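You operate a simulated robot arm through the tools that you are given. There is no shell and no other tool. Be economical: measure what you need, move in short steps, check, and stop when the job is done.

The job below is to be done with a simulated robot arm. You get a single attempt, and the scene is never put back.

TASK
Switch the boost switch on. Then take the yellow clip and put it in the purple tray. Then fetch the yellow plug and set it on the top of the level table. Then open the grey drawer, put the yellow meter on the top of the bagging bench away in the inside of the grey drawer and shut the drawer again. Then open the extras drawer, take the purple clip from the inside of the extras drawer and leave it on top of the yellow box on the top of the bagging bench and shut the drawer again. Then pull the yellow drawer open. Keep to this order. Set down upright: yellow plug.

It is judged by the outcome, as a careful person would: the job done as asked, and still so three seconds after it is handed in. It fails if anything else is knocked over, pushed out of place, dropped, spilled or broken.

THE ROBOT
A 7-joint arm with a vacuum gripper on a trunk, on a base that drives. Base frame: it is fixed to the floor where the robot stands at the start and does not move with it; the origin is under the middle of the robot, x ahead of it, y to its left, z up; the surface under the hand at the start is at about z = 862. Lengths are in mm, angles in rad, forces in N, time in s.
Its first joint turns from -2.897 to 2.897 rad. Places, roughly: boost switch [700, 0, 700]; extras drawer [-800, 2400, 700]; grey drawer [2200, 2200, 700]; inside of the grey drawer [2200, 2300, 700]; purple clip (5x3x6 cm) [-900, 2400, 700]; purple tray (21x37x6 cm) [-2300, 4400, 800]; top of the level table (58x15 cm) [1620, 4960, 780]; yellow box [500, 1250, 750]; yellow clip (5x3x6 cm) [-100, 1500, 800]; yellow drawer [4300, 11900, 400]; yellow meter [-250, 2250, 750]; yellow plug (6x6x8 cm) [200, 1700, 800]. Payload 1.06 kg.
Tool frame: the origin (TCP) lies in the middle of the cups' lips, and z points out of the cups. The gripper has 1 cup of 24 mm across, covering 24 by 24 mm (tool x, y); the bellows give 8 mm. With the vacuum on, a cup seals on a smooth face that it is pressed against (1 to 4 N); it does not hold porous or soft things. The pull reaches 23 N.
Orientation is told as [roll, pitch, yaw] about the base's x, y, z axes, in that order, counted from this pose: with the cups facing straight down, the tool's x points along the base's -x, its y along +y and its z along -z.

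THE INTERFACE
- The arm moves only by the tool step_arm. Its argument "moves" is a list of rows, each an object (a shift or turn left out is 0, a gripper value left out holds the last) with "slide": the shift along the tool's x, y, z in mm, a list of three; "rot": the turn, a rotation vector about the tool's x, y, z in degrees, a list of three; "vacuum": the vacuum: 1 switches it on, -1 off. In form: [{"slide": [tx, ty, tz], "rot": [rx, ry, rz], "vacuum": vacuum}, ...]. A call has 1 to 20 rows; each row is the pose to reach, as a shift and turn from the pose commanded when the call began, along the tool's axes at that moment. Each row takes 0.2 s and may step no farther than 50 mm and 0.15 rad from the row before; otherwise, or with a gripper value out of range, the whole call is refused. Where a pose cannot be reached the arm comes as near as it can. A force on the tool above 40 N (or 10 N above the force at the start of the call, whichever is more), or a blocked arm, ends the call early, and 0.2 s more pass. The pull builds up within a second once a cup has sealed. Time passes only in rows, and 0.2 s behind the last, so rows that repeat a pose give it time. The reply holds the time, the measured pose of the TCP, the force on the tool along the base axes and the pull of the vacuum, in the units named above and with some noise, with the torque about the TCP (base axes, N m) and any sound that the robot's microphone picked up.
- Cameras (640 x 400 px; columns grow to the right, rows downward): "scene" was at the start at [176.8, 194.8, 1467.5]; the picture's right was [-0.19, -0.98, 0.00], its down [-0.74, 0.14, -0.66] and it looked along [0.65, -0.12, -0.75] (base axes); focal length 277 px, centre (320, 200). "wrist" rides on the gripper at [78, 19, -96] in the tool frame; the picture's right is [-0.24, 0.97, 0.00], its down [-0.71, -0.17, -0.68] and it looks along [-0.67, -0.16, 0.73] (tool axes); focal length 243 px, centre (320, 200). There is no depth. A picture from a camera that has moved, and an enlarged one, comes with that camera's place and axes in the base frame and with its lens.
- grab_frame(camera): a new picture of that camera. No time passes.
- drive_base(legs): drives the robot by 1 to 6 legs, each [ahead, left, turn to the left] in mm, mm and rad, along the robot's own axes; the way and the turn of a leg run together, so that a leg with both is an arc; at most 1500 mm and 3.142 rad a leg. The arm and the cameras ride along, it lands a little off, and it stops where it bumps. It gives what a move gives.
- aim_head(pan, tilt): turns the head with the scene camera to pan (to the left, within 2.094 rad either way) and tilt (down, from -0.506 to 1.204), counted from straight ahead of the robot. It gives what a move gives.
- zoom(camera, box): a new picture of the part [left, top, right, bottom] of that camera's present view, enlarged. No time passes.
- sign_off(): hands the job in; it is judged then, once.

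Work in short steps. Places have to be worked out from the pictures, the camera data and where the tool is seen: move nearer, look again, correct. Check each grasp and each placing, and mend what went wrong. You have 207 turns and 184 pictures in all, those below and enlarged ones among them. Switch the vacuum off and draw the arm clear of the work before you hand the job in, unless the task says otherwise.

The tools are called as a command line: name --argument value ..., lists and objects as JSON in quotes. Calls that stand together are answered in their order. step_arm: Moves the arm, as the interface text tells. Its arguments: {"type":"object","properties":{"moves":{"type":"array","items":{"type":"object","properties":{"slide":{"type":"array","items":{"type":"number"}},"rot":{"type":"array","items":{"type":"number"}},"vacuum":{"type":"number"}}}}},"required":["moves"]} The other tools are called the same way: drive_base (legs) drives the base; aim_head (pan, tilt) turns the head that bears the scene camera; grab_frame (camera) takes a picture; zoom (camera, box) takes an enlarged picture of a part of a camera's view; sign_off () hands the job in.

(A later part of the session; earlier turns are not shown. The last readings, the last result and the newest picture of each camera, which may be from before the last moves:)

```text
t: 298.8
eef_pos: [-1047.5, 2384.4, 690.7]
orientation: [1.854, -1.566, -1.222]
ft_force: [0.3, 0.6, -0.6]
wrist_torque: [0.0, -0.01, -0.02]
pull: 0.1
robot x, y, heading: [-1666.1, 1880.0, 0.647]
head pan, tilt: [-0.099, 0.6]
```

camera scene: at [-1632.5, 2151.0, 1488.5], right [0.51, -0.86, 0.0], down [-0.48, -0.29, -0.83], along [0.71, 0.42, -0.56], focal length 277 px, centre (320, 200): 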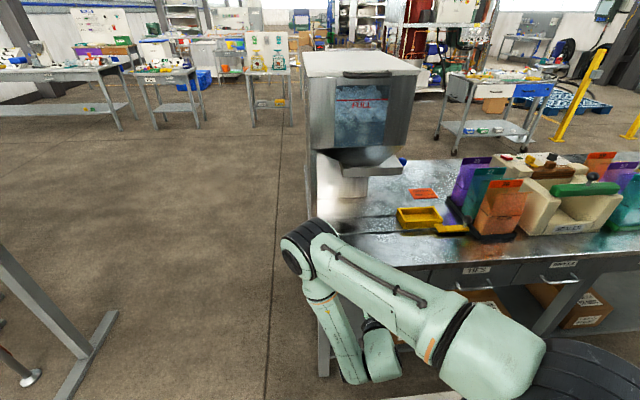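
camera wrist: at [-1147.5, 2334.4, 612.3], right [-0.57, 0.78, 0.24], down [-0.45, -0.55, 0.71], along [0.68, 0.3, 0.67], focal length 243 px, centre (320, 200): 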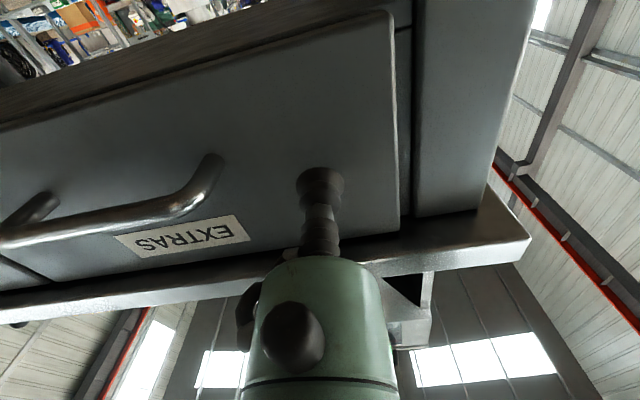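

step_arm --moves '[{"slide": [0, 0, 5]}, {"slide": [0, 0, 9]}, {"slide": [0, 0, 13]}, {"slide": [0, 0, 16]}, {"slide": [0, 0, 16]}]'

zoom --camera "wrist" --box '[220, 100, 420, 260]'

```text
t: 299.9
eef_pos: [-1035.8, 2393.1, 689.8]
orientation: [1.629, -1.566, -0.998]
ft_force: [-14.8, -8.2, 12.0]
wrist_torque: [-0.09, 0.17, -0.03]
pull: 23.4
robot x, y, heading: [-1664.3, 1876.2, 0.639]
head pan, tilt: [-0.099, 0.6]
stopped in row 5: the force on the tool passed its limit at 41 N (the readings are from after the stop); the commanded pose is now the measured one
```

```text
2.50 times, centred on (320, 180) of wrist
camera zoom: at [-1124.4, 2352.7, 611.6], right [-0.57, 0.79, 0.24], down [-0.45, -0.54, 0.71], along [0.69, 0.3, 0.67], focal length 606 px, centre (320, 250)
```

zoom: 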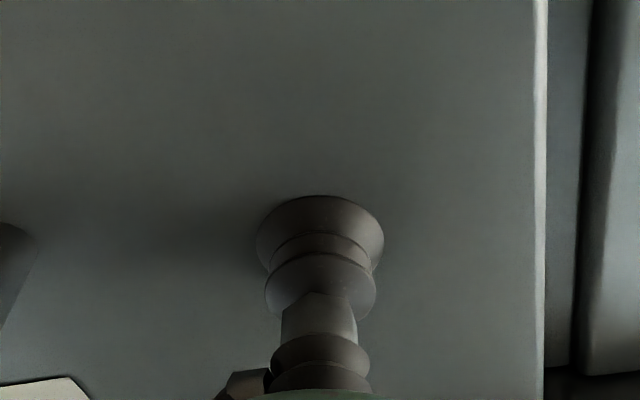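

Sealed. I pull the drawer open steadily.

step_arm --moves '[{"slide": [0, 0, -4]}, {"slide": [0, 0, -9]}, {"slide": [0, 0, -15]}, {"slide": [0, 0, -22]}, {"slide": [0, 0, -30]}, {"slide": [0, 0, -39]}, {"slide": [0, 0, -48]}, {"slide": [0, 0, -57]}, {"slide": [0, 0, -66]}, {"slide": [0, 0, -75]}, {"slide": [0, 0, -84]}, {"slide": [0, 0, -93]}, {"slide": [0, 0, -102]}, {"slide": [0, 0, -110]}]'

grab_frame --camera "scene"

```text
t: 302.9
eef_pos: [-1124.2, 2328.9, 689.6]
orientation: [1.32, -1.569, -0.691]
ft_force: [6.5, -5.7, 2.4]
wrist_torque: [-0.08, 0.04, 0.02]
pull: 22.3
robot x, y, heading: [-1663.4, 1873.9, 0.642]
head pan, tilt: [-0.099, 0.6]
```

```text
73 pictures are left
camera scene: at [-1632.6, 2150.5, 1488.5], right [0.51, -0.86, 0.0], down [-0.48, -0.29, -0.83], along [0.71, 0.42, -0.56], focal length 277 px, centre (320, 200)
```

scene: 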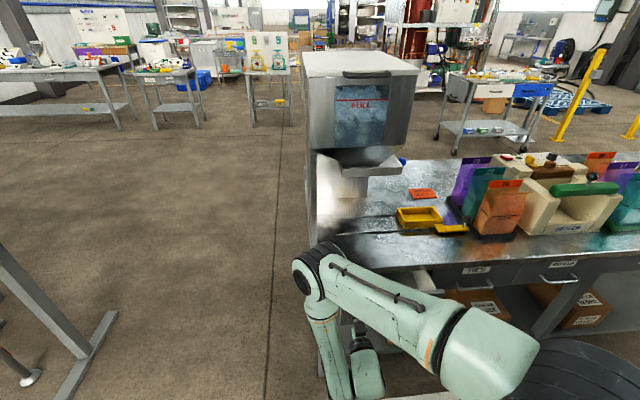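

The drawer is following. I pull another ~110 mm.

step_arm --moves '[{"slide": [0, 0, -9]}, {"slide": [0, 0, -18]}, {"slide": [0, 0, -27]}, {"slide": [0, 0, -36]}, {"slide": [0, 0, -45]}, {"slide": [0, 0, -54]}, {"slide": [0, 0, -63]}, {"slide": [0, 0, -72]}, {"slide": [0, 0, -81]}, {"slide": [0, 0, -90]}, {"slide": [0, 0, -100]}, {"slide": [0, 0, -110]}]'

aim_head --pan -0.1 --tilt 0.9

grab_frame --camera "scene"

```text
t: 305.5
eef_pos: [-1212.3, 2263.7, 687.8]
orientation: [1.292, -1.569, -0.663]
ft_force: [0.8, 0.9, -1.2]
wrist_torque: [-0.1, -0.07, -0.02]
pull: 23.4
robot x, y, heading: [-1666.2, 1877.4, 0.642]
head pan, tilt: [-0.099, 0.6]
```

```text
t: 306.3
eef_pos: [-1213.5, 2263.9, 688.4]
orientation: [1.287, -1.565, -0.659]
ft_force: [-0.5, -1.1, -0.4]
wrist_torque: [-0.08, -0.02, -0.02]
pull: 23.1
robot x, y, heading: [-1666.6, 1875.0, 0.646]
head pan, tilt: [-0.099, 0.901]
```

```text
72 pictures are left
camera scene: at [-1643.8, 2144.1, 1463.8], right [0.51, -0.86, 0.0], down [-0.67, -0.4, -0.62], along [0.53, 0.32, -0.78], focal length 277 px, centre (320, 200)
```

scene: 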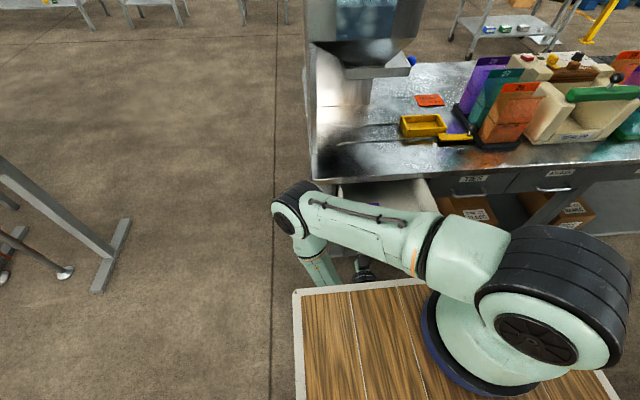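

It's open ~220 mm, and a bit of purple is visible inside. I release, back off and raise the tool to vertical.

step_arm --moves '[{"vacuum": -1}, {}, {}, {}]'

drive_base --legs '[[-250, 0, -0.02]]'

step_arm --moves '[{"slide": [-30, 0, 20], "rot": [0, 0, 0]}, {"slide": [-62, 0, 40], "rot": [0, 8, 0]}, {"slide": [-94, 0, 50], "rot": [0, 16, 0]}, {"slide": [-126, 0, 50], "rot": [0, 24, 0]}, {"slide": [-158, 0, 50], "rot": [0, 32, 0]}, {"slide": [-190, 0, 50], "rot": [0, 40, 0]}, {"slide": [-222, 0, 50], "rot": [0, 48, 0]}, {"slide": [-254, 0, 50], "rot": [0, 56, 0]}, {"slide": [-286, 0, 40], "rot": [0, 64, 0]}, {"slide": [-318, 0, 40], "rot": [0, 72, 0]}, {"slide": [-350, 0, 40], "rot": [0, 80, 0]}, {"slide": [-370, 0, 40], "rot": [0, 88, 0]}, {"slide": [-370, 0, 40], "rot": [0, 89.6, 0]}]'

grab_frame --camera "scene"

grab_frame --camera "wrist"

```text
t: 307.3
eef_pos: [-1213.8, 2264.2, 688.2]
orientation: [1.34, -1.566, -0.709]
ft_force: [-0.8, 0.3, 0.1]
wrist_torque: [-0.02, 0.0, 0.01]
pull: 0.1
robot x, y, heading: [-1665.2, 1876.6, 0.641]
head pan, tilt: [-0.099, 0.901]
```

```text
t: 309.1
eef_pos: [-1407.4, 2108.0, 689.6]
orientation: [1.334, -1.565, -0.726]
ft_force: [-0.4, -0.1, -0.4]
wrist_torque: [0.02, -0.02, 0.0]
pull: 0.0
robot x, y, heading: [-1867.6, 1727.9, 0.62]
head pan, tilt: [-0.099, 0.901]
```

```text
t: 311.9
eef_pos: [-1371.6, 2131.2, 1059.3]
orientation: [0.006, -0.005, 0.609]
ft_force: [-0.3, -0.6, 0.4]
wrist_torque: [-0.02, 0.0, 0.0]
pull: 0.1
robot x, y, heading: [-1864.4, 1727.0, 0.622]
head pan, tilt: [-0.099, 0.901]
```

```text
71 pictures are left
camera scene: at [-1840.0, 1996.9, 1463.7], right [0.5, -0.87, 0.0], down [-0.68, -0.39, -0.62], along [0.54, 0.31, -0.78], focal length 277 px, centre (320, 200)
```

scene: 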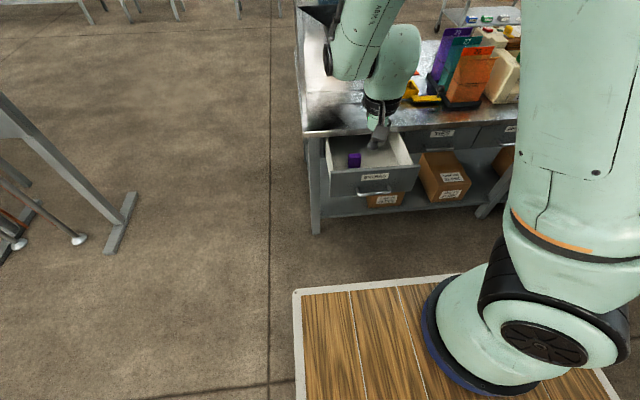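

```text
70 pictures are left
camera wrist: at [-1447.2, 2102.2, 1154.4], right [-0.36, 0.93, 0.01], down [0.68, 0.26, 0.69], along [0.64, 0.25, -0.73], focal length 243 px, centre (320, 200)
```

wrist: 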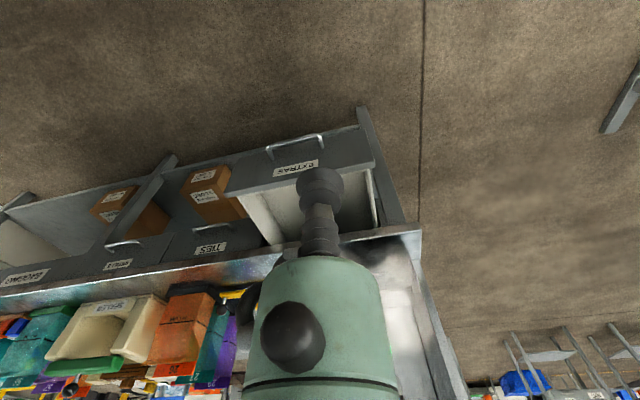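

The purple clip is visible in the drawer at about a ≈ 1989, b ≈ -71. I drive forward 330 to reach it.

drive_base --legs '[[330, 0, 0]]'

grab_frame --camera "scene"

grab_frame --camera "wrist"

```text
t: 314.1
eef_pos: [-1101.1, 2323.6, 1058.8]
orientation: [0.006, -0.006, 0.609]
ft_force: [-0.6, -0.3, -0.6]
wrist_torque: [0.0, 0.03, -0.02]
pull: 0.1
robot x, y, heading: [-1596.3, 1926.2, 0.623]
head pan, tilt: [-0.099, 0.901]
```

```text
69 pictures are left
camera scene: at [-1569.4, 2189.8, 1463.7], right [0.5, -0.87, 0.0], down [-0.68, -0.39, -0.62], along [0.54, 0.31, -0.78], focal length 277 px, centre (320, 200)
```

scene: 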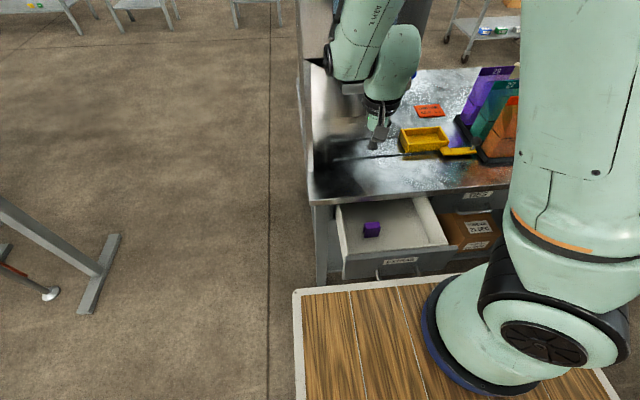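

```text
68 pictures are left
camera wrist: at [-1176.7, 2294.6, 1153.8], right [-0.36, 0.93, 0.01], down [0.68, 0.26, 0.69], along [0.64, 0.25, -0.73], focal length 243 px, centre (320, 200)
```

wrist: 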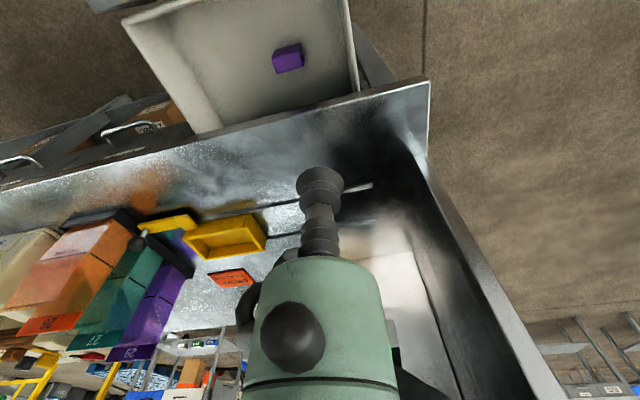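

I zoom in on the purple clip in both cameras to triangulate its top.

zoom --camera "scene" --box '[345, 205, 405, 255]'

zoom --camera "wrist" --box '[255, 25, 325, 95]'

```text
8.00 times, centred on (375, 230) of scene
camera zoom: at [-1569.4, 2189.8, 1463.7], right [0.5, -0.87, 0.0], down [-0.68, -0.39, -0.62], along [0.54, 0.31, -0.78], focal length 2213 px, centre (-120, -40)
```

zoom: 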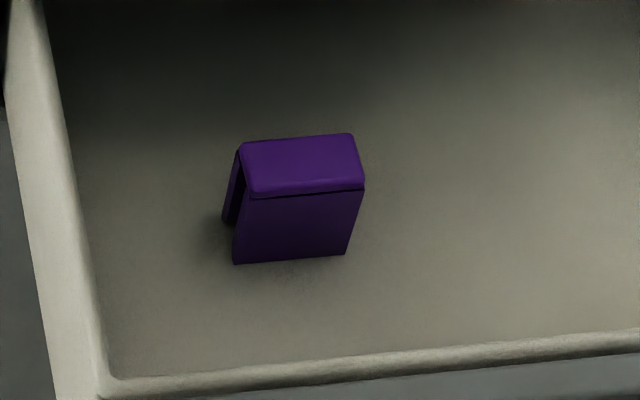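

```text
5.71 times, centred on (290, 60) of wrist
camera zoom: at [-1176.7, 2294.6, 1153.8], right [-0.36, 0.93, 0.01], down [0.68, 0.26, 0.69], along [0.64, 0.25, -0.73], focal length 1386 px, centre (491, 1000)
```

zoom: 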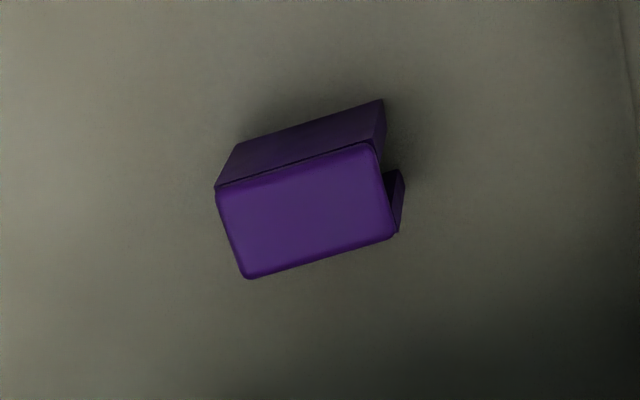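

The clip's top centre is at (-1060, 2286, 719). I move over it and descend in stages. The bench lip is 58 mm away from the tool axis, which is enough for the slim cup.

step_arm --moves '[{"slide": [-6, -27, 0]}, {"slide": [-11.6, -54.2, 0]}, {"slide": [-11.6, -54.2, 48]}, {"slide": [-11.6, -54.2, 96]}, {"slide": [-11.6, -54.2, 144]}, {"slide": [-11.6, -54.2, 192]}, {"slide": [-11.6, -54.2, 240]}, {"slide": [-11.6, -54.2, 270]}]'

grab_frame --camera "wrist"

zoom --camera "scene" --box '[310, 140, 450, 280]'

```text
t: 315.9
eef_pos: [-1059.5, 2286.7, 789.3]
orientation: [0.006, -0.008, 0.61]
ft_force: [-0.2, 0.2, 0.8]
wrist_torque: [0.01, -0.03, 0.03]
pull: 0.0
robot x, y, heading: [-1595.6, 1920.5, 0.619]
head pan, tilt: [-0.099, 0.901]
```

```text
65 pictures are left
camera wrist: at [-1134.3, 2258.3, 884.8], right [-0.36, 0.93, 0.01], down [0.68, 0.26, 0.69], along [0.64, 0.25, -0.72], focal length 243 px, centre (320, 200)
```

wrist: 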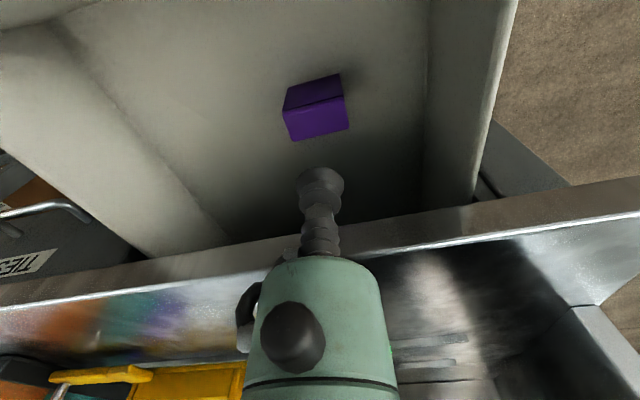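

```text
2.86 times, centred on (380, 210) of scene
camera zoom: at [-1569.6, 2189.6, 1463.7], right [0.5, -0.87, 0.0], down [-0.68, -0.39, -0.62], along [0.54, 0.31, -0.78], focal length 790 px, centre (149, 171)
```

zoom: 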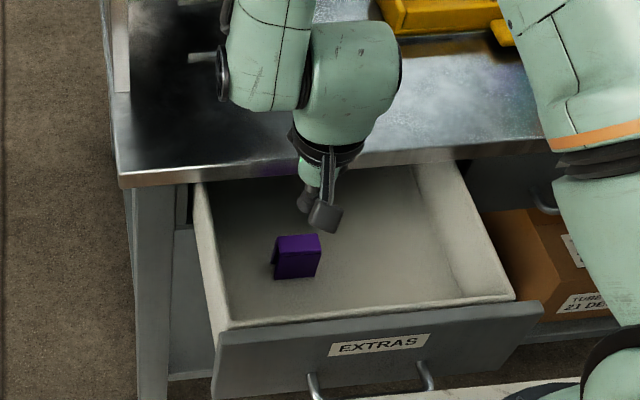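

Aligned within 2 mm. I descend the rest with the vacuum on.

step_arm --moves '[{"slide": [0, 0, 30], "vacuum": 1}, {"slide": [0, 0, 52]}, {"slide": [0, 0, 60]}, {"slide": [0, 0, 65]}, {"slide": [0, 0, 69]}, {"slide": [0, 0, 71]}]'

```text
t: 317.3
eef_pos: [-1061.1, 2288.4, 717.4]
orientation: [0.007, -0.008, 0.611]
ft_force: [-0.4, 0.2, 0.5]
wrist_torque: [-0.01, -0.01, 0.04]
pull: 0.0
robot x, y, heading: [-1591.0, 1923.4, 0.614]
head pan, tilt: [-0.099, 0.901]
```

step_arm --moves '[{"slide": [0, 0, 3]}, {"slide": [0, 0, 6]}, {"slide": [0, 0, 6]}, {"slide": [0, 0, 6]}]'

zoom --camera "wrist" --box '[240, 60, 400, 220]'

```text
t: 318.3
eef_pos: [-1060.6, 2288.3, 711.4]
orientation: [0.005, -0.007, 0.61]
ft_force: [0.4, 0.8, -0.2]
wrist_torque: [0.01, -0.01, -0.02]
pull: 23.5
robot x, y, heading: [-1595.3, 1921.3, 0.619]
head pan, tilt: [-0.099, 0.901]
```

```text
2.50 times, centred on (320, 140) of wrist
camera zoom: at [-1135.2, 2259.0, 806.8], right [-0.36, 0.93, 0.01], down [0.68, 0.26, 0.69], along [0.64, 0.25, -0.73], focal length 606 px, centre (320, 350)
```

zoom: 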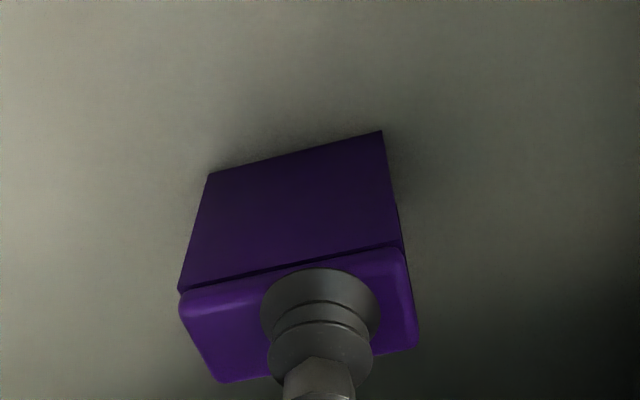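

Sealed on the purple clip. I lift it straight up and check.

step_arm --moves '[{"slide": [0, 0, -15]}, {"slide": [0, 0, -55]}, {"slide": [0, 0, -100]}, {"slide": [0, 0, -148]}, {"slide": [0, 0, -196]}, {"slide": [0, 0, -244]}, {"slide": [0, 0, -292]}, {"slide": [0, 0, -340]}]'

grab_frame --camera "wrist"

```text
t: 320.1
eef_pos: [-1060.6, 2284.8, 1051.4]
orientation: [0.005, -0.004, 0.61]
ft_force: [-0.2, -0.8, 0.3]
wrist_torque: [-0.05, 0.01, -0.05]
pull: 0.1
robot x, y, heading: [-1595.3, 1926.4, 0.618]
head pan, tilt: [-0.099, 0.901]
```

```text
62 pictures are left
camera wrist: at [-1134.5, 2256.0, 1145.9], right [-0.36, 0.93, 0.0], down [0.68, 0.26, 0.69], along [0.64, 0.25, -0.73], focal length 243 px, centre (320, 200)
```

wrist: 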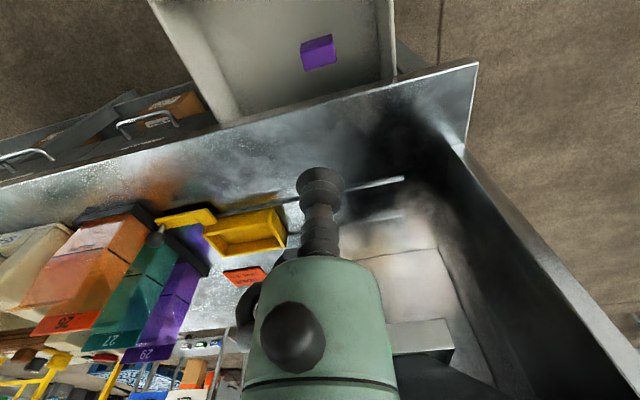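

The clip slipped off and is still in the drawer. I locate it again.

zoom --camera "scene" --box '[345, 205, 405, 255]'

zoom --camera "wrist" --box '[285, 20, 355, 90]'

```text
8.00 times, centred on (375, 230) of scene
camera zoom: at [-1569.1, 2190.2, 1463.6], right [0.5, -0.87, 0.0], down [-0.68, -0.39, -0.62], along [0.54, 0.31, -0.78], focal length 2213 px, centre (-120, -40)
```

zoom: 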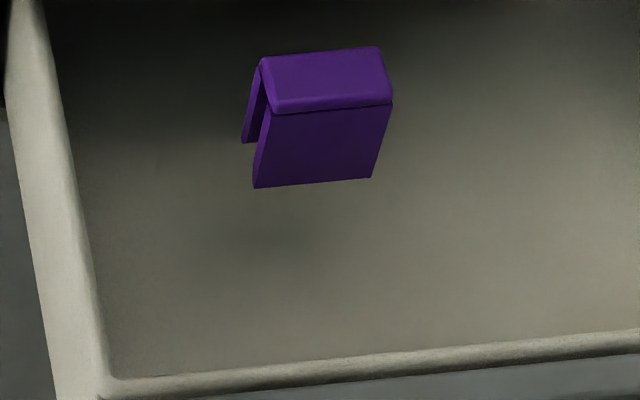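

```text
5.71 times, centred on (320, 55) of wrist
camera zoom: at [-1134.5, 2256.0, 1145.9], right [-0.36, 0.93, 0.0], down [0.68, 0.26, 0.69], along [0.64, 0.25, -0.73], focal length 1386 px, centre (320, 1029)
```

zoom: 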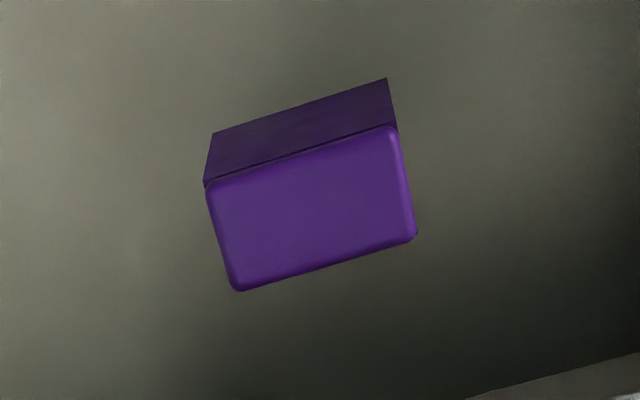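

The clip is actually caught in mid-fall in this frame, about 50 mm above the drawer floor. I let time pass and then look where it settles.

step_arm --moves '[{"vacuum": -1}, {}, {}, {}, {}]'

zoom --camera "scene" --box '[330, 190, 430, 270]'

zoom --camera "wrist" --box '[250, 0, 370, 90]'

```text
t: 321.3
eef_pos: [-1061.2, 2285.6, 1051.2]
orientation: [0.005, -0.006, 0.609]
ft_force: [-0.5, 0.1, 0.0]
wrist_torque: [0.01, 0.0, -0.01]
pull: 0.0
robot x, y, heading: [-1594.7, 1922.0, 0.622]
head pan, tilt: [-0.099, 0.901]
```

```text
5.00 times, centred on (380, 230) of scene
camera zoom: at [-1569.4, 2189.8, 1463.7], right [0.5, -0.87, 0.0], down [-0.68, -0.39, -0.62], along [0.54, 0.31, -0.78], focal length 1383 px, centre (20, 50)
```

zoom: 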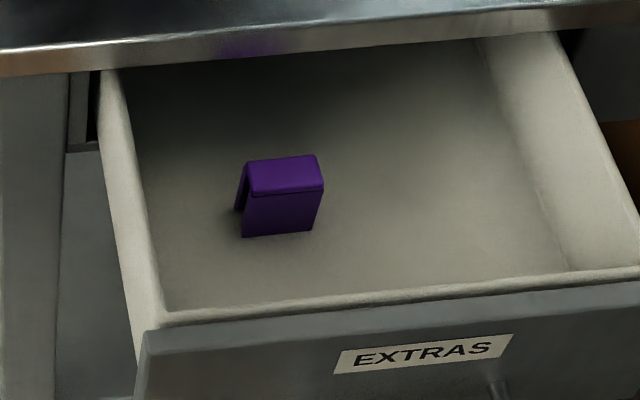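

```text
4.44 times, centred on (310, 45) of wrist
camera zoom: at [-1134.5, 2255.8, 1145.8], right [-0.36, 0.93, 0.01], down [0.68, 0.26, 0.69], along [0.64, 0.25, -0.73], focal length 1078 px, centre (364, 889)
```

zoom: 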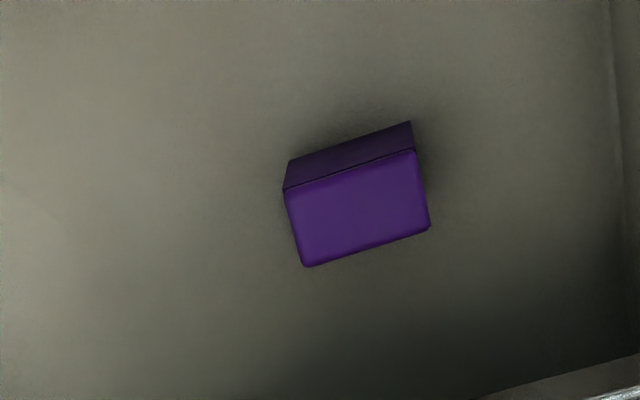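

It landed upright nearly in place at (-1056, 2286). I descend again, press slightly firmer and wait for the pull to build fully.

step_arm --moves '[{"slide": [-4.1, -2.9, 48]}, {"slide": [-4.1, -2.9, 96]}, {"slide": [-4.1, -2.9, 144]}, {"slide": [-4.1, -2.9, 192]}, {"slide": [-4.1, -2.9, 240]}, {"slide": [-4.1, -2.9, 285]}, {"slide": [-4.1, -2.9, 315], "vacuum": 1}, {"slide": [-4.1, -2.9, 330]}, {"slide": [-4.1, -2.9, 338]}, {"slide": [-4.1, -2.9, 342]}, {"slide": [-4.1, -2.9, 344]}, {"slide": [-4.1, -2.9, 344]}, {"slide": [-4.1, -2.9, 344]}, {"slide": [-4.1, -2.9, 344]}]'

zoom --camera "wrist" --box '[240, 60, 400, 220]'

```text
t: 324.3
eef_pos: [-1056.4, 2288.3, 707.3]
orientation: [0.005, -0.005, 0.611]
ft_force: [-0.2, 1.8, 5.1]
wrist_torque: [0.01, -0.02, 0.05]
pull: 22.9
robot x, y, heading: [-1595.7, 1924.4, 0.625]
head pan, tilt: [-0.099, 0.901]
```

```text
2.50 times, centred on (320, 140) of wrist
camera zoom: at [-1130.8, 2259.2, 802.8], right [-0.36, 0.93, 0.01], down [0.68, 0.26, 0.69], along [0.64, 0.25, -0.73], focal length 606 px, centre (320, 350)
```

zoom: 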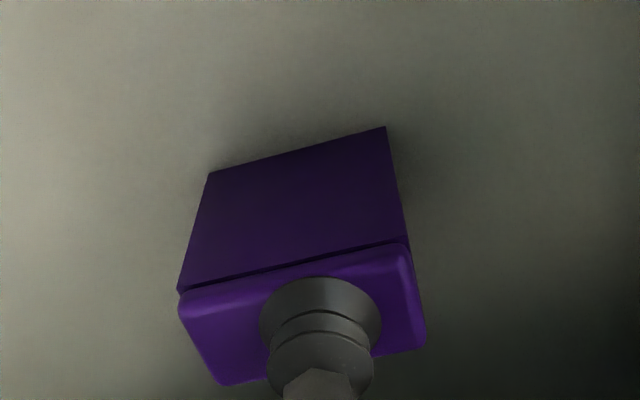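

Better: 5 N of press and full pull. I lift slowly and check partway.

step_arm --moves '[{"slide": [0, 0, -5]}, {"slide": [0, 0, -12]}, {"slide": [0, 0, -22]}, {"slide": [0, 0, -34]}, {"slide": [0, 0, -46]}]'

zoom --camera "scene" --box '[310, 140, 450, 280]'

```text
t: 325.5
eef_pos: [-1054.9, 2286.4, 752.9]
orientation: [0.005, -0.006, 0.609]
ft_force: [1.1, -0.2, -0.1]
wrist_torque: [0.0, 0.0, 0.01]
pull: 22.9
robot x, y, heading: [-1597.2, 1923.7, 0.618]
head pan, tilt: [-0.099, 0.901]
```

```text
2.86 times, centred on (380, 210) of scene
camera zoom: at [-1569.3, 2189.8, 1463.7], right [0.5, -0.87, 0.0], down [-0.68, -0.39, -0.62], along [0.54, 0.31, -0.78], focal length 790 px, centre (149, 171)
```

zoom: 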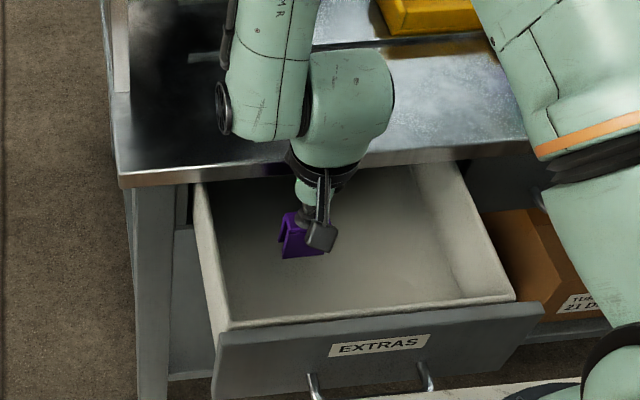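

Held. I continue lifting moderately and confirm.

step_arm --moves '[{"slide": [0, 0, -15]}, {"slide": [0, 0, -35]}, {"slide": [0, 0, -55]}, {"slide": [0, 0, -80]}, {"slide": [0, 0, -105]}, {"slide": [0, 0, -130]}, {"slide": [0, 0, -155]}, {"slide": [0, 0, -180]}, {"slide": [0, 0, -205]}, {"slide": [0, 0, -230]}, {"slide": [0, 0, -255]}, {"slide": [0, 0, -280]}, {"slide": [0, 0, -300]}]'

grab_frame --camera "wrist"

```text
t: 328.3
eef_pos: [-1055.4, 2287.2, 1052.3]
orientation: [0.001, -0.004, 0.608]
ft_force: [0.9, -0.1, -0.4]
wrist_torque: [0.02, 0.02, 0.0]
pull: 22.9
robot x, y, heading: [-1594.1, 1921.2, 0.618]
head pan, tilt: [-0.099, 0.901]
```

```text
55 pictures are left
camera wrist: at [-1129.9, 2257.8, 1147.7], right [-0.36, 0.93, 0.01], down [0.68, 0.26, 0.69], along [0.64, 0.25, -0.73], focal length 243 px, centre (320, 200)
```

wrist: 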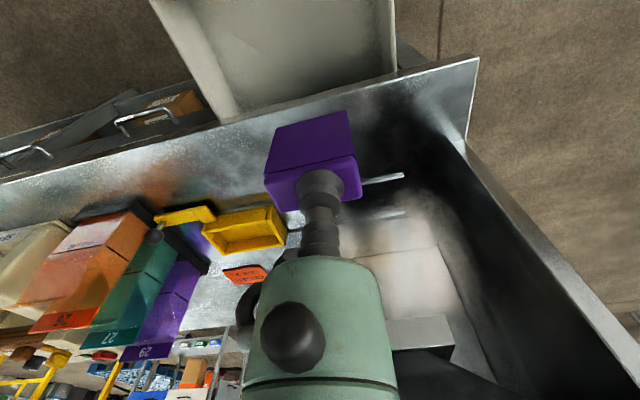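

The purple clip is held firmly. I carry it around the bench's hopper end to the back side, where the yellow box is reachable.

drive_base --legs '[[-250, 0, 0.005], [0, 780, 0], [1200, 0, 0], [1250, 0, 0]]'

drive_base --legs '[[0, 0, 3.14], [0, 1200, 0], [0, 1150, 0]]'

aim_head --pan 0.0 --tilt 0.65

grab_frame --camera "scene"

```text
t: 345.5
eef_pos: [266.6, 4192.3, 1052.4]
orientation: [0.005, -0.008, 0.613]
ft_force: [0.7, -0.5, -0.6]
wrist_torque: [-0.01, -0.04, -0.02]
pull: 22.9
robot x, y, heading: [-270.5, 3831.1, 0.62]
head pan, tilt: [-0.099, 0.901]
```

```text
t: 364.3
eef_pos: [471.3, 1533.0, 1052.8]
orientation: [0.005, -0.005, -2.568]
ft_force: [0.1, -0.2, -0.7]
wrist_torque: [0.02, -0.01, -0.02]
pull: 22.8
robot x, y, heading: [1019.0, 1877.1, -2.563]
head pan, tilt: [-0.099, 0.901]
```

```text
t: 365.1
eef_pos: [472.4, 1532.4, 1052.5]
orientation: [0.004, -0.005, -2.567]
ft_force: [0.6, 0.6, 0.0]
wrist_torque: [0.04, -0.01, 0.0]
pull: 23.0
robot x, y, heading: [1022.6, 1878.9, -2.558]
head pan, tilt: [0.0, 0.649]
```

```text
54 pictures are left
camera scene: at [983.0, 1598.3, 1484.2], right [-0.55, 0.83, 0.0], down [0.5, 0.33, -0.8], along [-0.66, -0.44, -0.61], focal length 277 px, centre (320, 200)
```

scene: 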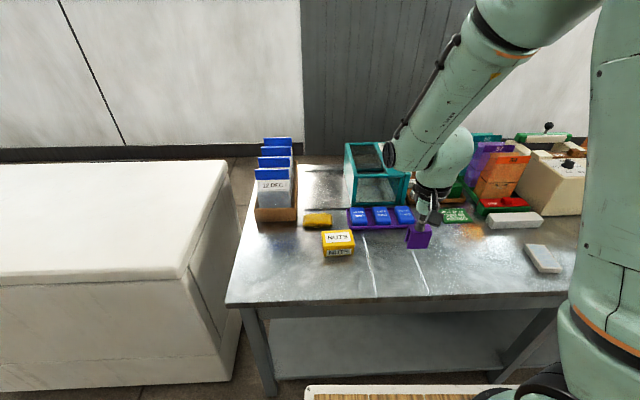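

The NUTS yellow box is near (431, 1298). I adjust the base: ahead 140 and left 150.

drive_base --legs '[[140, 150, 0.04]]'

grab_frame --camera "wrist"

grab_frame --camera "scene"

```text
t: 366.7
eef_pos: [457.3, 1301.8, 1051.7]
orientation: [0.006, -0.005, -2.524]
ft_force: [-0.8, 0.1, -0.1]
wrist_torque: [-0.01, -0.06, 0.01]
pull: 23.0
robot x, y, heading: [994.1, 1669.6, -2.513]
head pan, tilt: [0.0, 0.649]
```

```text
53 pictures are left
camera wrist: at [532.9, 1332.7, 1147.6], right [0.37, -0.93, 0.01], down [-0.67, -0.27, 0.69], along [-0.64, -0.26, -0.73], focal length 243 px, centre (320, 200)
```

wrist: 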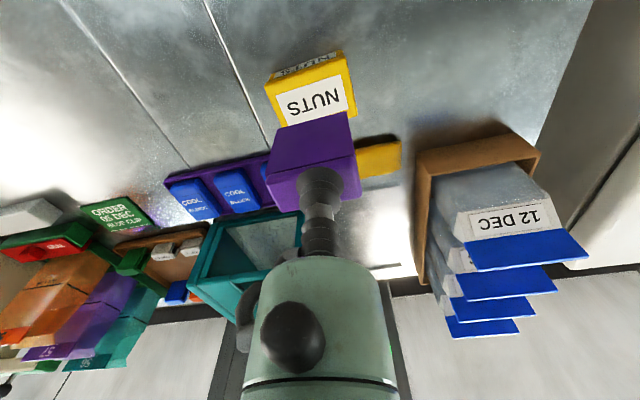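

```text
52 pictures are left
camera scene: at [965.8, 1389.9, 1484.2], right [-0.59, 0.81, 0.0], down [0.49, 0.36, -0.8], along [-0.64, -0.47, -0.6], focal length 277 px, centre (320, 200)
```

scene: 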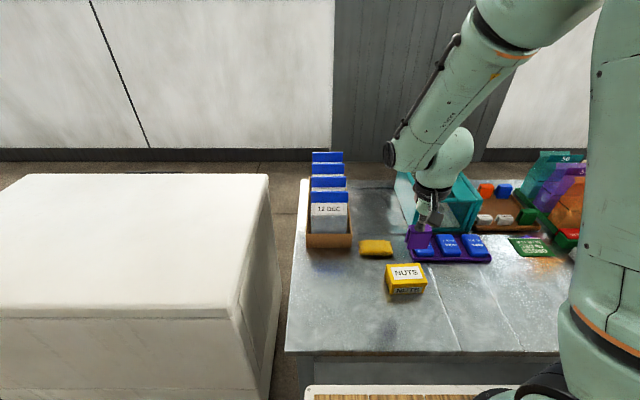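

The box top is at about (432, 1297, 866). I move above it and lower so the clip's underside is ~15 mm above the top, then check.

step_arm --moves '[{"slide": [-12, -5, 0]}, {"slide": [-23.4, -10.7, 0]}, {"slide": [-23.4, -10.7, 40]}, {"slide": [-23.4, -10.7, 80]}, {"slide": [-23.4, -10.7, 105]}]'

grab_frame --camera "wrist"

zoom --camera "scene" --box '[350, 200, 470, 310]'

```text
t: 367.9
eef_pos: [433.1, 1295.2, 946.7]
orientation: [0.007, -0.007, -2.521]
ft_force: [-0.3, -1.0, -0.6]
wrist_torque: [-0.01, 0.04, -0.03]
pull: 23.4
robot x, y, heading: [990.9, 1668.7, -2.514]
head pan, tilt: [0.0, 0.649]
```

```text
51 pictures are left
camera wrist: at [507.4, 1327.1, 1042.0], right [0.37, -0.93, 0.01], down [-0.67, -0.27, 0.69], along [-0.64, -0.26, -0.73], focal length 243 px, centre (320, 200)
```

wrist: 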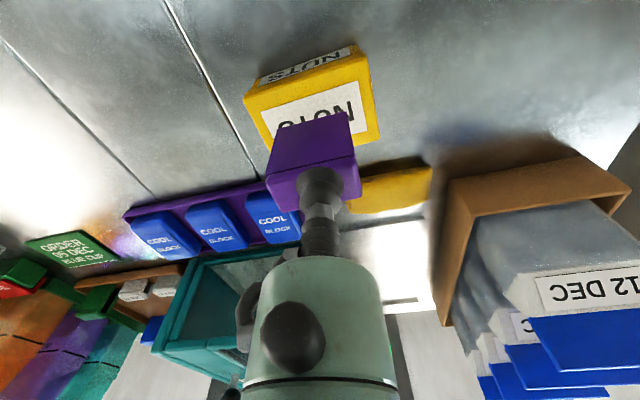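

```text
3.64 times, centred on (410, 255) of scene
camera zoom: at [966.0, 1390.1, 1484.3], right [-0.59, 0.81, 0.0], down [0.49, 0.36, -0.8], along [-0.64, -0.47, -0.6], focal length 1006 px, centre (-7, 0)
```

zoom: 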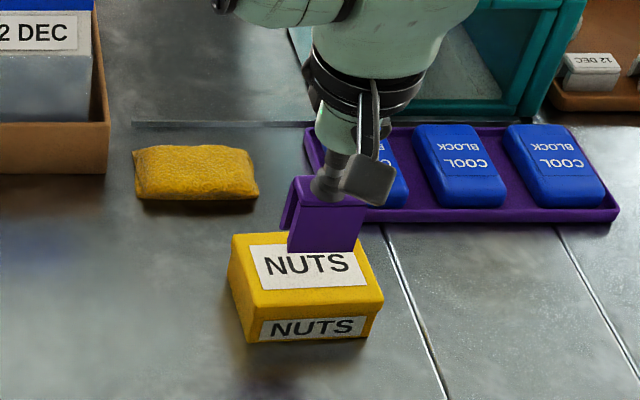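

The clip is centred over the NUTS box, and the other yellow item is a sponge. I lower in small steps.

step_arm --moves '[{"slide": [0, 0, 8]}, {"slide": [0, 0, 13]}, {"slide": [0, 0, 17]}, {"slide": [0, 0, 17]}]'

```text
t: 368.9
eef_pos: [432.1, 1295.4, 930.1]
orientation: [0.004, -0.007, -2.523]
ft_force: [0.0, -1.4, -0.3]
wrist_torque: [0.0, -0.02, 0.01]
pull: 23.2
robot x, y, heading: [993.3, 1672.0, -2.514]
head pan, tilt: [0.0, 0.649]
```

step_arm --moves '[{"slide": [0, 0, 3]}, {"slide": [0, 0, 6]}, {"slide": [0, 0, 8]}, {"slide": [0, 0, 8]}]'

```text
t: 369.9
eef_pos: [432.1, 1295.9, 923.1]
orientation: [0.006, -0.006, -2.524]
ft_force: [0.2, -0.1, 0.3]
wrist_torque: [-0.03, -0.01, 0.01]
pull: 22.9
robot x, y, heading: [997.1, 1670.3, -2.515]
head pan, tilt: [0.0, 0.649]
```

step_arm --moves '[{"slide": [0, 0, 3]}, {"slide": [0, 0, 5]}, {"slide": [0, 0, 5]}]'

zoom --camera "scene" --box '[350, 200, 470, 310]'

```text
t: 370.7
eef_pos: [432.3, 1294.8, 917.4]
orientation: [0.005, -0.004, -2.523]
ft_force: [0.2, -0.2, -0.5]
wrist_torque: [0.0, -0.01, 0.0]
pull: 22.8
robot x, y, heading: [991.7, 1668.1, -2.514]
head pan, tilt: [0.0, 0.649]
```

```text
3.64 times, centred on (410, 255) of scene
camera zoom: at [965.8, 1389.9, 1484.2], right [-0.59, 0.81, 0.0], down [0.49, 0.36, -0.8], along [-0.64, -0.47, -0.6], focal length 1006 px, centre (-7, 0)
```

zoom: 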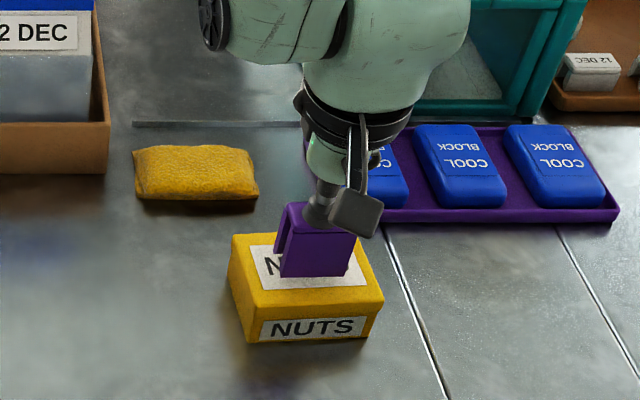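

It's very near contact. A few more millimetres.

step_arm --moves '[{"slide": [0, 0, 3]}, {"slide": [0, 0, 5]}, {"slide": [0, 0, 5]}]'

```text
t: 371.5
eef_pos: [432.1, 1295.4, 912.8]
orientation: [0.005, -0.007, -2.523]
ft_force: [1.1, -0.3, -0.1]
wrist_torque: [0.02, 0.01, -0.01]
pull: 22.4
robot x, y, heading: [990.5, 1669.7, -2.515]
head pan, tilt: [0.0, 0.649]
```

step_arm --moves '[{"slide": [0, 0, 3]}, {"slide": [0, 0, 6]}, {"slide": [0, 0, 6]}]'

```text
t: 372.3
eef_pos: [431.9, 1296.1, 905.3]
orientation: [0.007, -0.006, -2.521]
ft_force: [2.0, -1.7, 11.5]
wrist_torque: [0.01, -0.01, 0.03]
pull: 22.9
robot x, y, heading: [993.4, 1670.3, -2.514]
head pan, tilt: [0.0, 0.649]
```

Contact at 11.5 N. I ease up, release and rise slowly.

step_arm --moves '[{"slide": [0, 0, -2]}, {"slide": [0, 0, -2], "vacuum": -1}, {"slide": [0, 0, -2]}, {"slide": [0, 0, -2]}, {"slide": [0, 0, -2]}, {"slide": [0, 0, -5]}, {"slide": [0, 0, -12]}, {"slide": [0, 0, -30]}, {"slide": [0, 0, -70]}, {"slide": [0, 0, -115]}, {"slide": [0, 0, -155]}]'

zoom --camera "scene" --box '[350, 200, 470, 310]'

```text
t: 374.7
eef_pos: [431.3, 1295.4, 1062.5]
orientation: [0.004, -0.006, -2.523]
ft_force: [-0.8, 0.6, 0.3]
wrist_torque: [0.02, -0.01, 0.01]
pull: 0.0
robot x, y, heading: [990.9, 1672.3, -2.511]
head pan, tilt: [0.0, 0.649]
```

```text
3.64 times, centred on (410, 255) of scene
camera zoom: at [965.5, 1389.6, 1484.2], right [-0.59, 0.81, 0.0], down [0.49, 0.36, -0.8], along [-0.64, -0.47, -0.6], focal length 1006 px, centre (-7, 0)
```

zoom: 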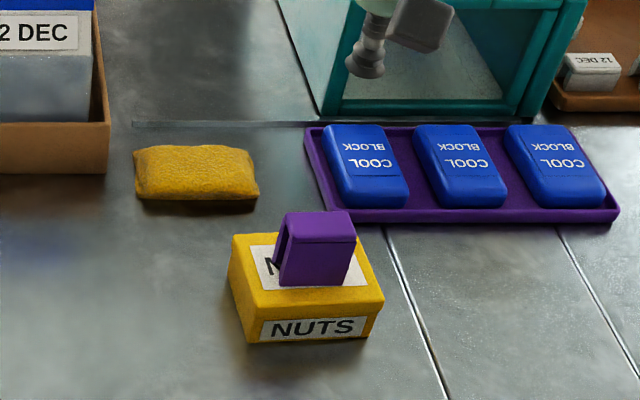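

The purple clip stands on the yellow box. Now back to shut the extras drawer: I back off, turn around and go around the hopper end again.

drive_base --legs '[[-260, 0, 0], [0, 0, -3.14], [0, 1250, 0], [0, 1240, 0]]'

```text
t: 396.0
eef_pos: [407.0, 4295.2, 1061.2]
orientation: [0.007, -0.005, 0.561]
ft_force: [-0.1, -0.9, 0.2]
wrist_torque: [0.0, 0.0, 0.01]
pull: 0.0
robot x, y, heading: [-173.7, 3953.1, 0.572]
head pan, tilt: [0.0, 0.649]
```

I correct the heading, back through the gap and slide right to the extras drawer.

drive_base --legs '[[0, 0, 0.053], [-1250, -37, 0], [-1240, 0, 0]]'

```text
t: 408.6
eef_pos: [-1598.5, 2837.4, 1062.1]
orientation: [0.005, -0.005, 0.637]
ft_force: [-0.5, -0.2, 0.0]
wrist_torque: [0.01, -0.01, 0.02]
pull: 0.1
robot x, y, heading: [-2154.0, 2455.3, 0.643]
head pan, tilt: [0.0, 0.649]
```

I position in front of the open drawer and level the tool for pushing.

drive_base --legs '[[-120, 0, -0.018], [0, -716, 0]]'

step_arm --moves '[{"slide": [5, 0, 34], "rot": [0, -8.2, 0]}, {"slide": [10, 0, 68], "rot": [0, -16.4, 0]}, {"slide": [15, 0, 102], "rot": [0, -24.6, 0]}, {"slide": [20, 0, 136], "rot": [0, -32.8, 0]}, {"slide": [25, 0, 170], "rot": [0, -41, 0]}, {"slide": [25, 0, 204], "rot": [0, -49.2, 0]}, {"slide": [25, 0, 238], "rot": [0, -57.4, 0]}, {"slide": [25, 0, 272], "rot": [0, -65.6, 0]}, {"slide": [25, 0, 306], "rot": [0, -73.8, 0]}, {"slide": [25, 0, 340], "rot": [0, -82, 0]}, {"slide": [25, 0, 370], "rot": [0, -90, 0]}]'

grab_frame --camera "wrist"

```text
t: 413.3
eef_pos: [-1269.4, 2195.6, 1061.6]
orientation: [0.005, -0.005, 0.638]
ft_force: [-0.4, 0.0, -0.3]
wrist_torque: [-0.03, -0.03, 0.01]
pull: 0.0
robot x, y, heading: [-1823.0, 1810.8, 0.651]
head pan, tilt: [0.0, 0.649]
```

```text
t: 415.7
eef_pos: [-1287.3, 2183.3, 692.1]
orientation: [2.638, -1.561, -1.998]
ft_force: [-0.4, 0.7, -0.3]
wrist_torque: [0.02, -0.03, 0.0]
pull: 0.0
robot x, y, heading: [-1818.0, 1814.8, 0.645]
head pan, tilt: [0.0, 0.649]
```

```text
47 pictures are left
camera wrist: at [-1375.5, 2142.1, 613.6], right [-0.58, 0.78, 0.24], down [-0.45, -0.55, 0.7], along [0.68, 0.3, 0.67], focal length 243 px, centre (320, 200)
```

wrist: 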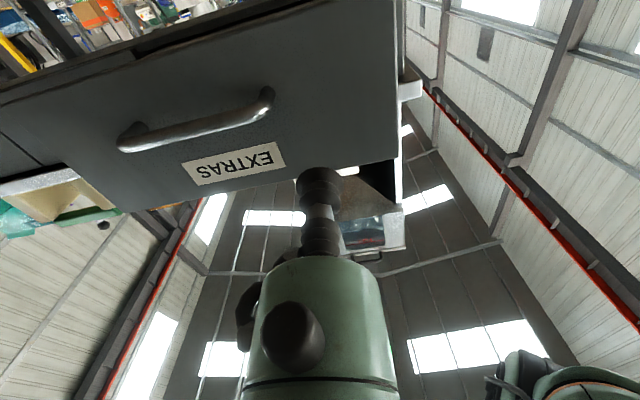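

Lined up just left of the handle. I shift 20 mm left, retract 50 mm, drive forward 125 and then push.

step_arm --moves '[{"slide": [0, 10, -25]}, {"slide": [0, 20, -50]}]'

drive_base --legs '[[125, 0, -0.015]]'

grab_frame --camera "wrist"

```text
t: 416.3
eef_pos: [-1341.0, 2170.1, 692.3]
orientation: [2.585, -1.562, -1.948]
ft_force: [-0.1, -0.8, -0.3]
wrist_torque: [0.0, 0.0, 0.01]
pull: 0.0
robot x, y, heading: [-1823.2, 1811.9, 0.645]
head pan, tilt: [0.0, 0.649]
```

```text
t: 417.6
eef_pos: [-1235.1, 2238.6, 692.7]
orientation: [2.498, -1.563, -1.875]
ft_force: [0.1, 0.1, -0.3]
wrist_torque: [0.04, -0.03, -0.02]
pull: 0.0
robot x, y, heading: [-1723.3, 1887.9, 0.631]
head pan, tilt: [0.0, 0.649]
```

```text
46 pictures are left
camera wrist: at [-1323.3, 2198.6, 613.4], right [-0.57, 0.79, 0.24], down [-0.46, -0.54, 0.7], along [0.68, 0.29, 0.67], focal length 243 px, centre (320, 200)
```

wrist: 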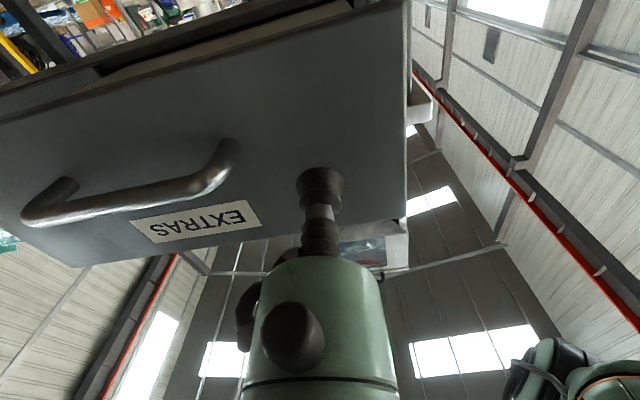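

Well positioned. I push the drawer in steadily.

step_arm --moves '[{"slide": [0, 0, 20]}, {"slide": [0, 0, 28]}, {"slide": [0, 0, 36]}, {"slide": [0, 0, 44]}, {"slide": [0, 0, 53]}, {"slide": [0, 0, 62]}, {"slide": [0, 0, 71]}, {"slide": [0, 0, 80]}, {"slide": [0, 0, 90]}, {"slide": [0, 0, 100]}, {"slide": [0, 0, 110]}, {"slide": [0, 0, 120]}, {"slide": [0, 0, 130]}, {"slide": [0, 0, 140]}, {"slide": [0, 0, 150]}, {"slide": [0, 0, 160]}]'

step_arm --moves '[{"slide": [0, 0, 9]}, {"slide": [0, 0, 18]}, {"slide": [0, 0, 27]}, {"slide": [0, 0, 36]}, {"slide": [0, 0, 45]}, {"slide": [0, 0, 54]}, {"slide": [0, 0, 63]}, {"slide": [0, 0, 71]}, {"slide": [0, 0, 77]}, {"slide": [0, 0, 82]}, {"slide": [0, 0, 86]}, {"slide": [0, 0, 90]}, {"slide": [0, 0, 93]}, {"slide": [0, 0, 96]}]'

grab_frame --camera "wrist"

```text
t: 421.0
eef_pos: [-1105.7, 2329.7, 694.6]
orientation: [2.569, -1.564, -1.947]
ft_force: [0.3, 0.1, -0.4]
wrist_torque: [0.0, 0.0, -0.01]
pull: 0.1
robot x, y, heading: [-1718.7, 1889.8, 0.634]
head pan, tilt: [0.0, 0.649]
```

```text
t: 424.0
eef_pos: [-1030.6, 2384.0, 691.4]
orientation: [1.503, -1.567, -0.88]
ft_force: [-13.5, -7.9, 1.2]
wrist_torque: [0.06, 0.07, -0.03]
pull: 0.0
robot x, y, heading: [-1722.3, 1886.9, 0.636]
head pan, tilt: [0.0, 0.649]
stopped in row 14: the force on the tool passed its limit at 44 N (the readings are from after the stop); the commanded pose is now the measured one
```

```text
45 pictures are left
camera wrist: at [-1118.9, 2344.9, 613.4], right [-0.56, 0.79, 0.24], down [-0.46, -0.54, 0.71], along [0.69, 0.29, 0.67], focal length 243 px, centre (320, 200)
```

wrist: 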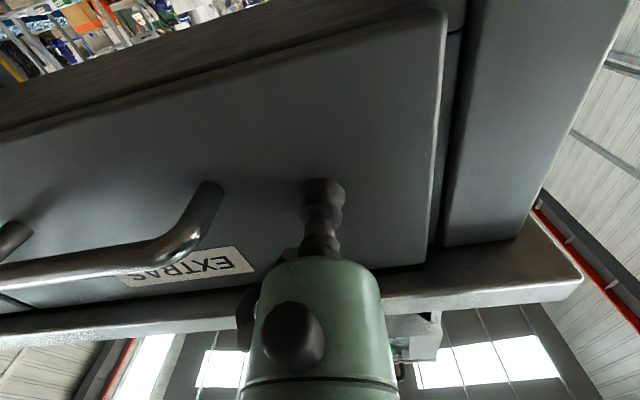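

The extras drawer is shut, with force rising at its original closed position. I retract and raise the arm to travel pose.

step_arm --moves '[{"slide": [0, 0, -30]}, {"slide": [0, 0, -70]}, {"slide": [0, 0, -110]}]'

drive_base --legs '[[-260, 0, -0.01], [0, 740, 0]]'

step_arm --moves '[{"slide": [-30, 0, 0], "rot": [0, 0, 0]}, {"slide": [-62, 0, 0], "rot": [0, 8, 0]}, {"slide": [-94, 0, -10], "rot": [0, 16, 0]}, {"slide": [-126, 0, -20], "rot": [0, 24, 0]}, {"slide": [-158, 0, -30], "rot": [0, 32, 0]}, {"slide": [-190, 0, -40], "rot": [0, 40, 0]}, {"slide": [-222, 0, -50], "rot": [0, 48, 0]}, {"slide": [-254, 0, -60], "rot": [0, 56, 0]}, {"slide": [-286, 0, -70], "rot": [0, 64, 0]}, {"slide": [-318, 0, -80], "rot": [0, 72, 0]}, {"slide": [-350, 0, -90], "rot": [0, 80, 0]}, {"slide": [-370, 0, -100], "rot": [0, 88, 0]}]'

aim_head --pan 0.3 --tilt 0.2

grab_frame --camera "scene"

```text
t: 424.8
eef_pos: [-1120.3, 2320.3, 692.9]
orientation: [2.172, -1.565, -1.552]
ft_force: [0.1, -0.3, 0.1]
wrist_torque: [0.0, 0.01, 0.0]
pull: 0.0
robot x, y, heading: [-1724.9, 1883.8, 0.634]
head pan, tilt: [0.0, 0.649]
```

```text
t: 430.3
eef_pos: [-1761.8, 2765.9, 693.1]
orientation: [2.042, -1.565, -1.426]
ft_force: [0.5, 1.0, -0.2]
wrist_torque: [-0.02, -0.01, 0.0]
pull: 0.0
robot x, y, heading: [-2365.7, 2337.3, 0.623]
head pan, tilt: [0.0, 0.649]
```

```text
t: 432.9
eef_pos: [-1843.0, 2707.6, 1062.2]
orientation: [0.004, -0.035, 0.618]
ft_force: [-0.7, 0.0, 0.0]
wrist_torque: [-0.02, 0.01, 0.0]
pull: 0.0
robot x, y, heading: [-2371.0, 2337.5, 0.633]
head pan, tilt: [0.0, 0.649]
```

```text
t: 433.8
eef_pos: [-1843.5, 2706.6, 1062.0]
orientation: [0.004, -0.038, 0.616]
ft_force: [0.7, -0.2, 0.1]
wrist_torque: [0.0, 0.01, 0.02]
pull: 0.1
robot x, y, heading: [-2365.2, 2333.9, 0.626]
head pan, tilt: [0.3, 0.201]
```

```text
44 pictures are left
camera scene: at [-2354.1, 2637.4, 1525.2], right [0.8, -0.6, 0.0], down [-0.12, -0.16, -0.98], along [0.59, 0.78, -0.2], focal length 277 px, centre (320, 200)
```

scene: 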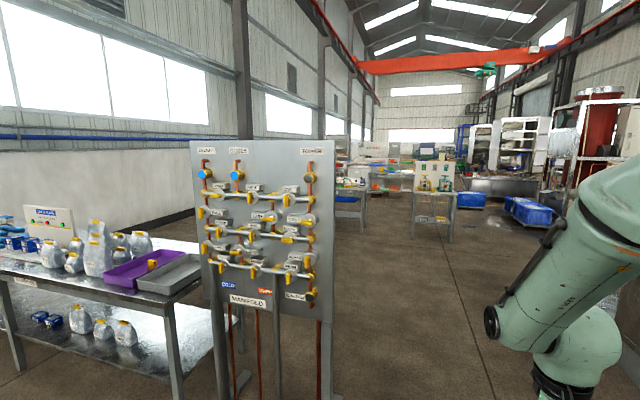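

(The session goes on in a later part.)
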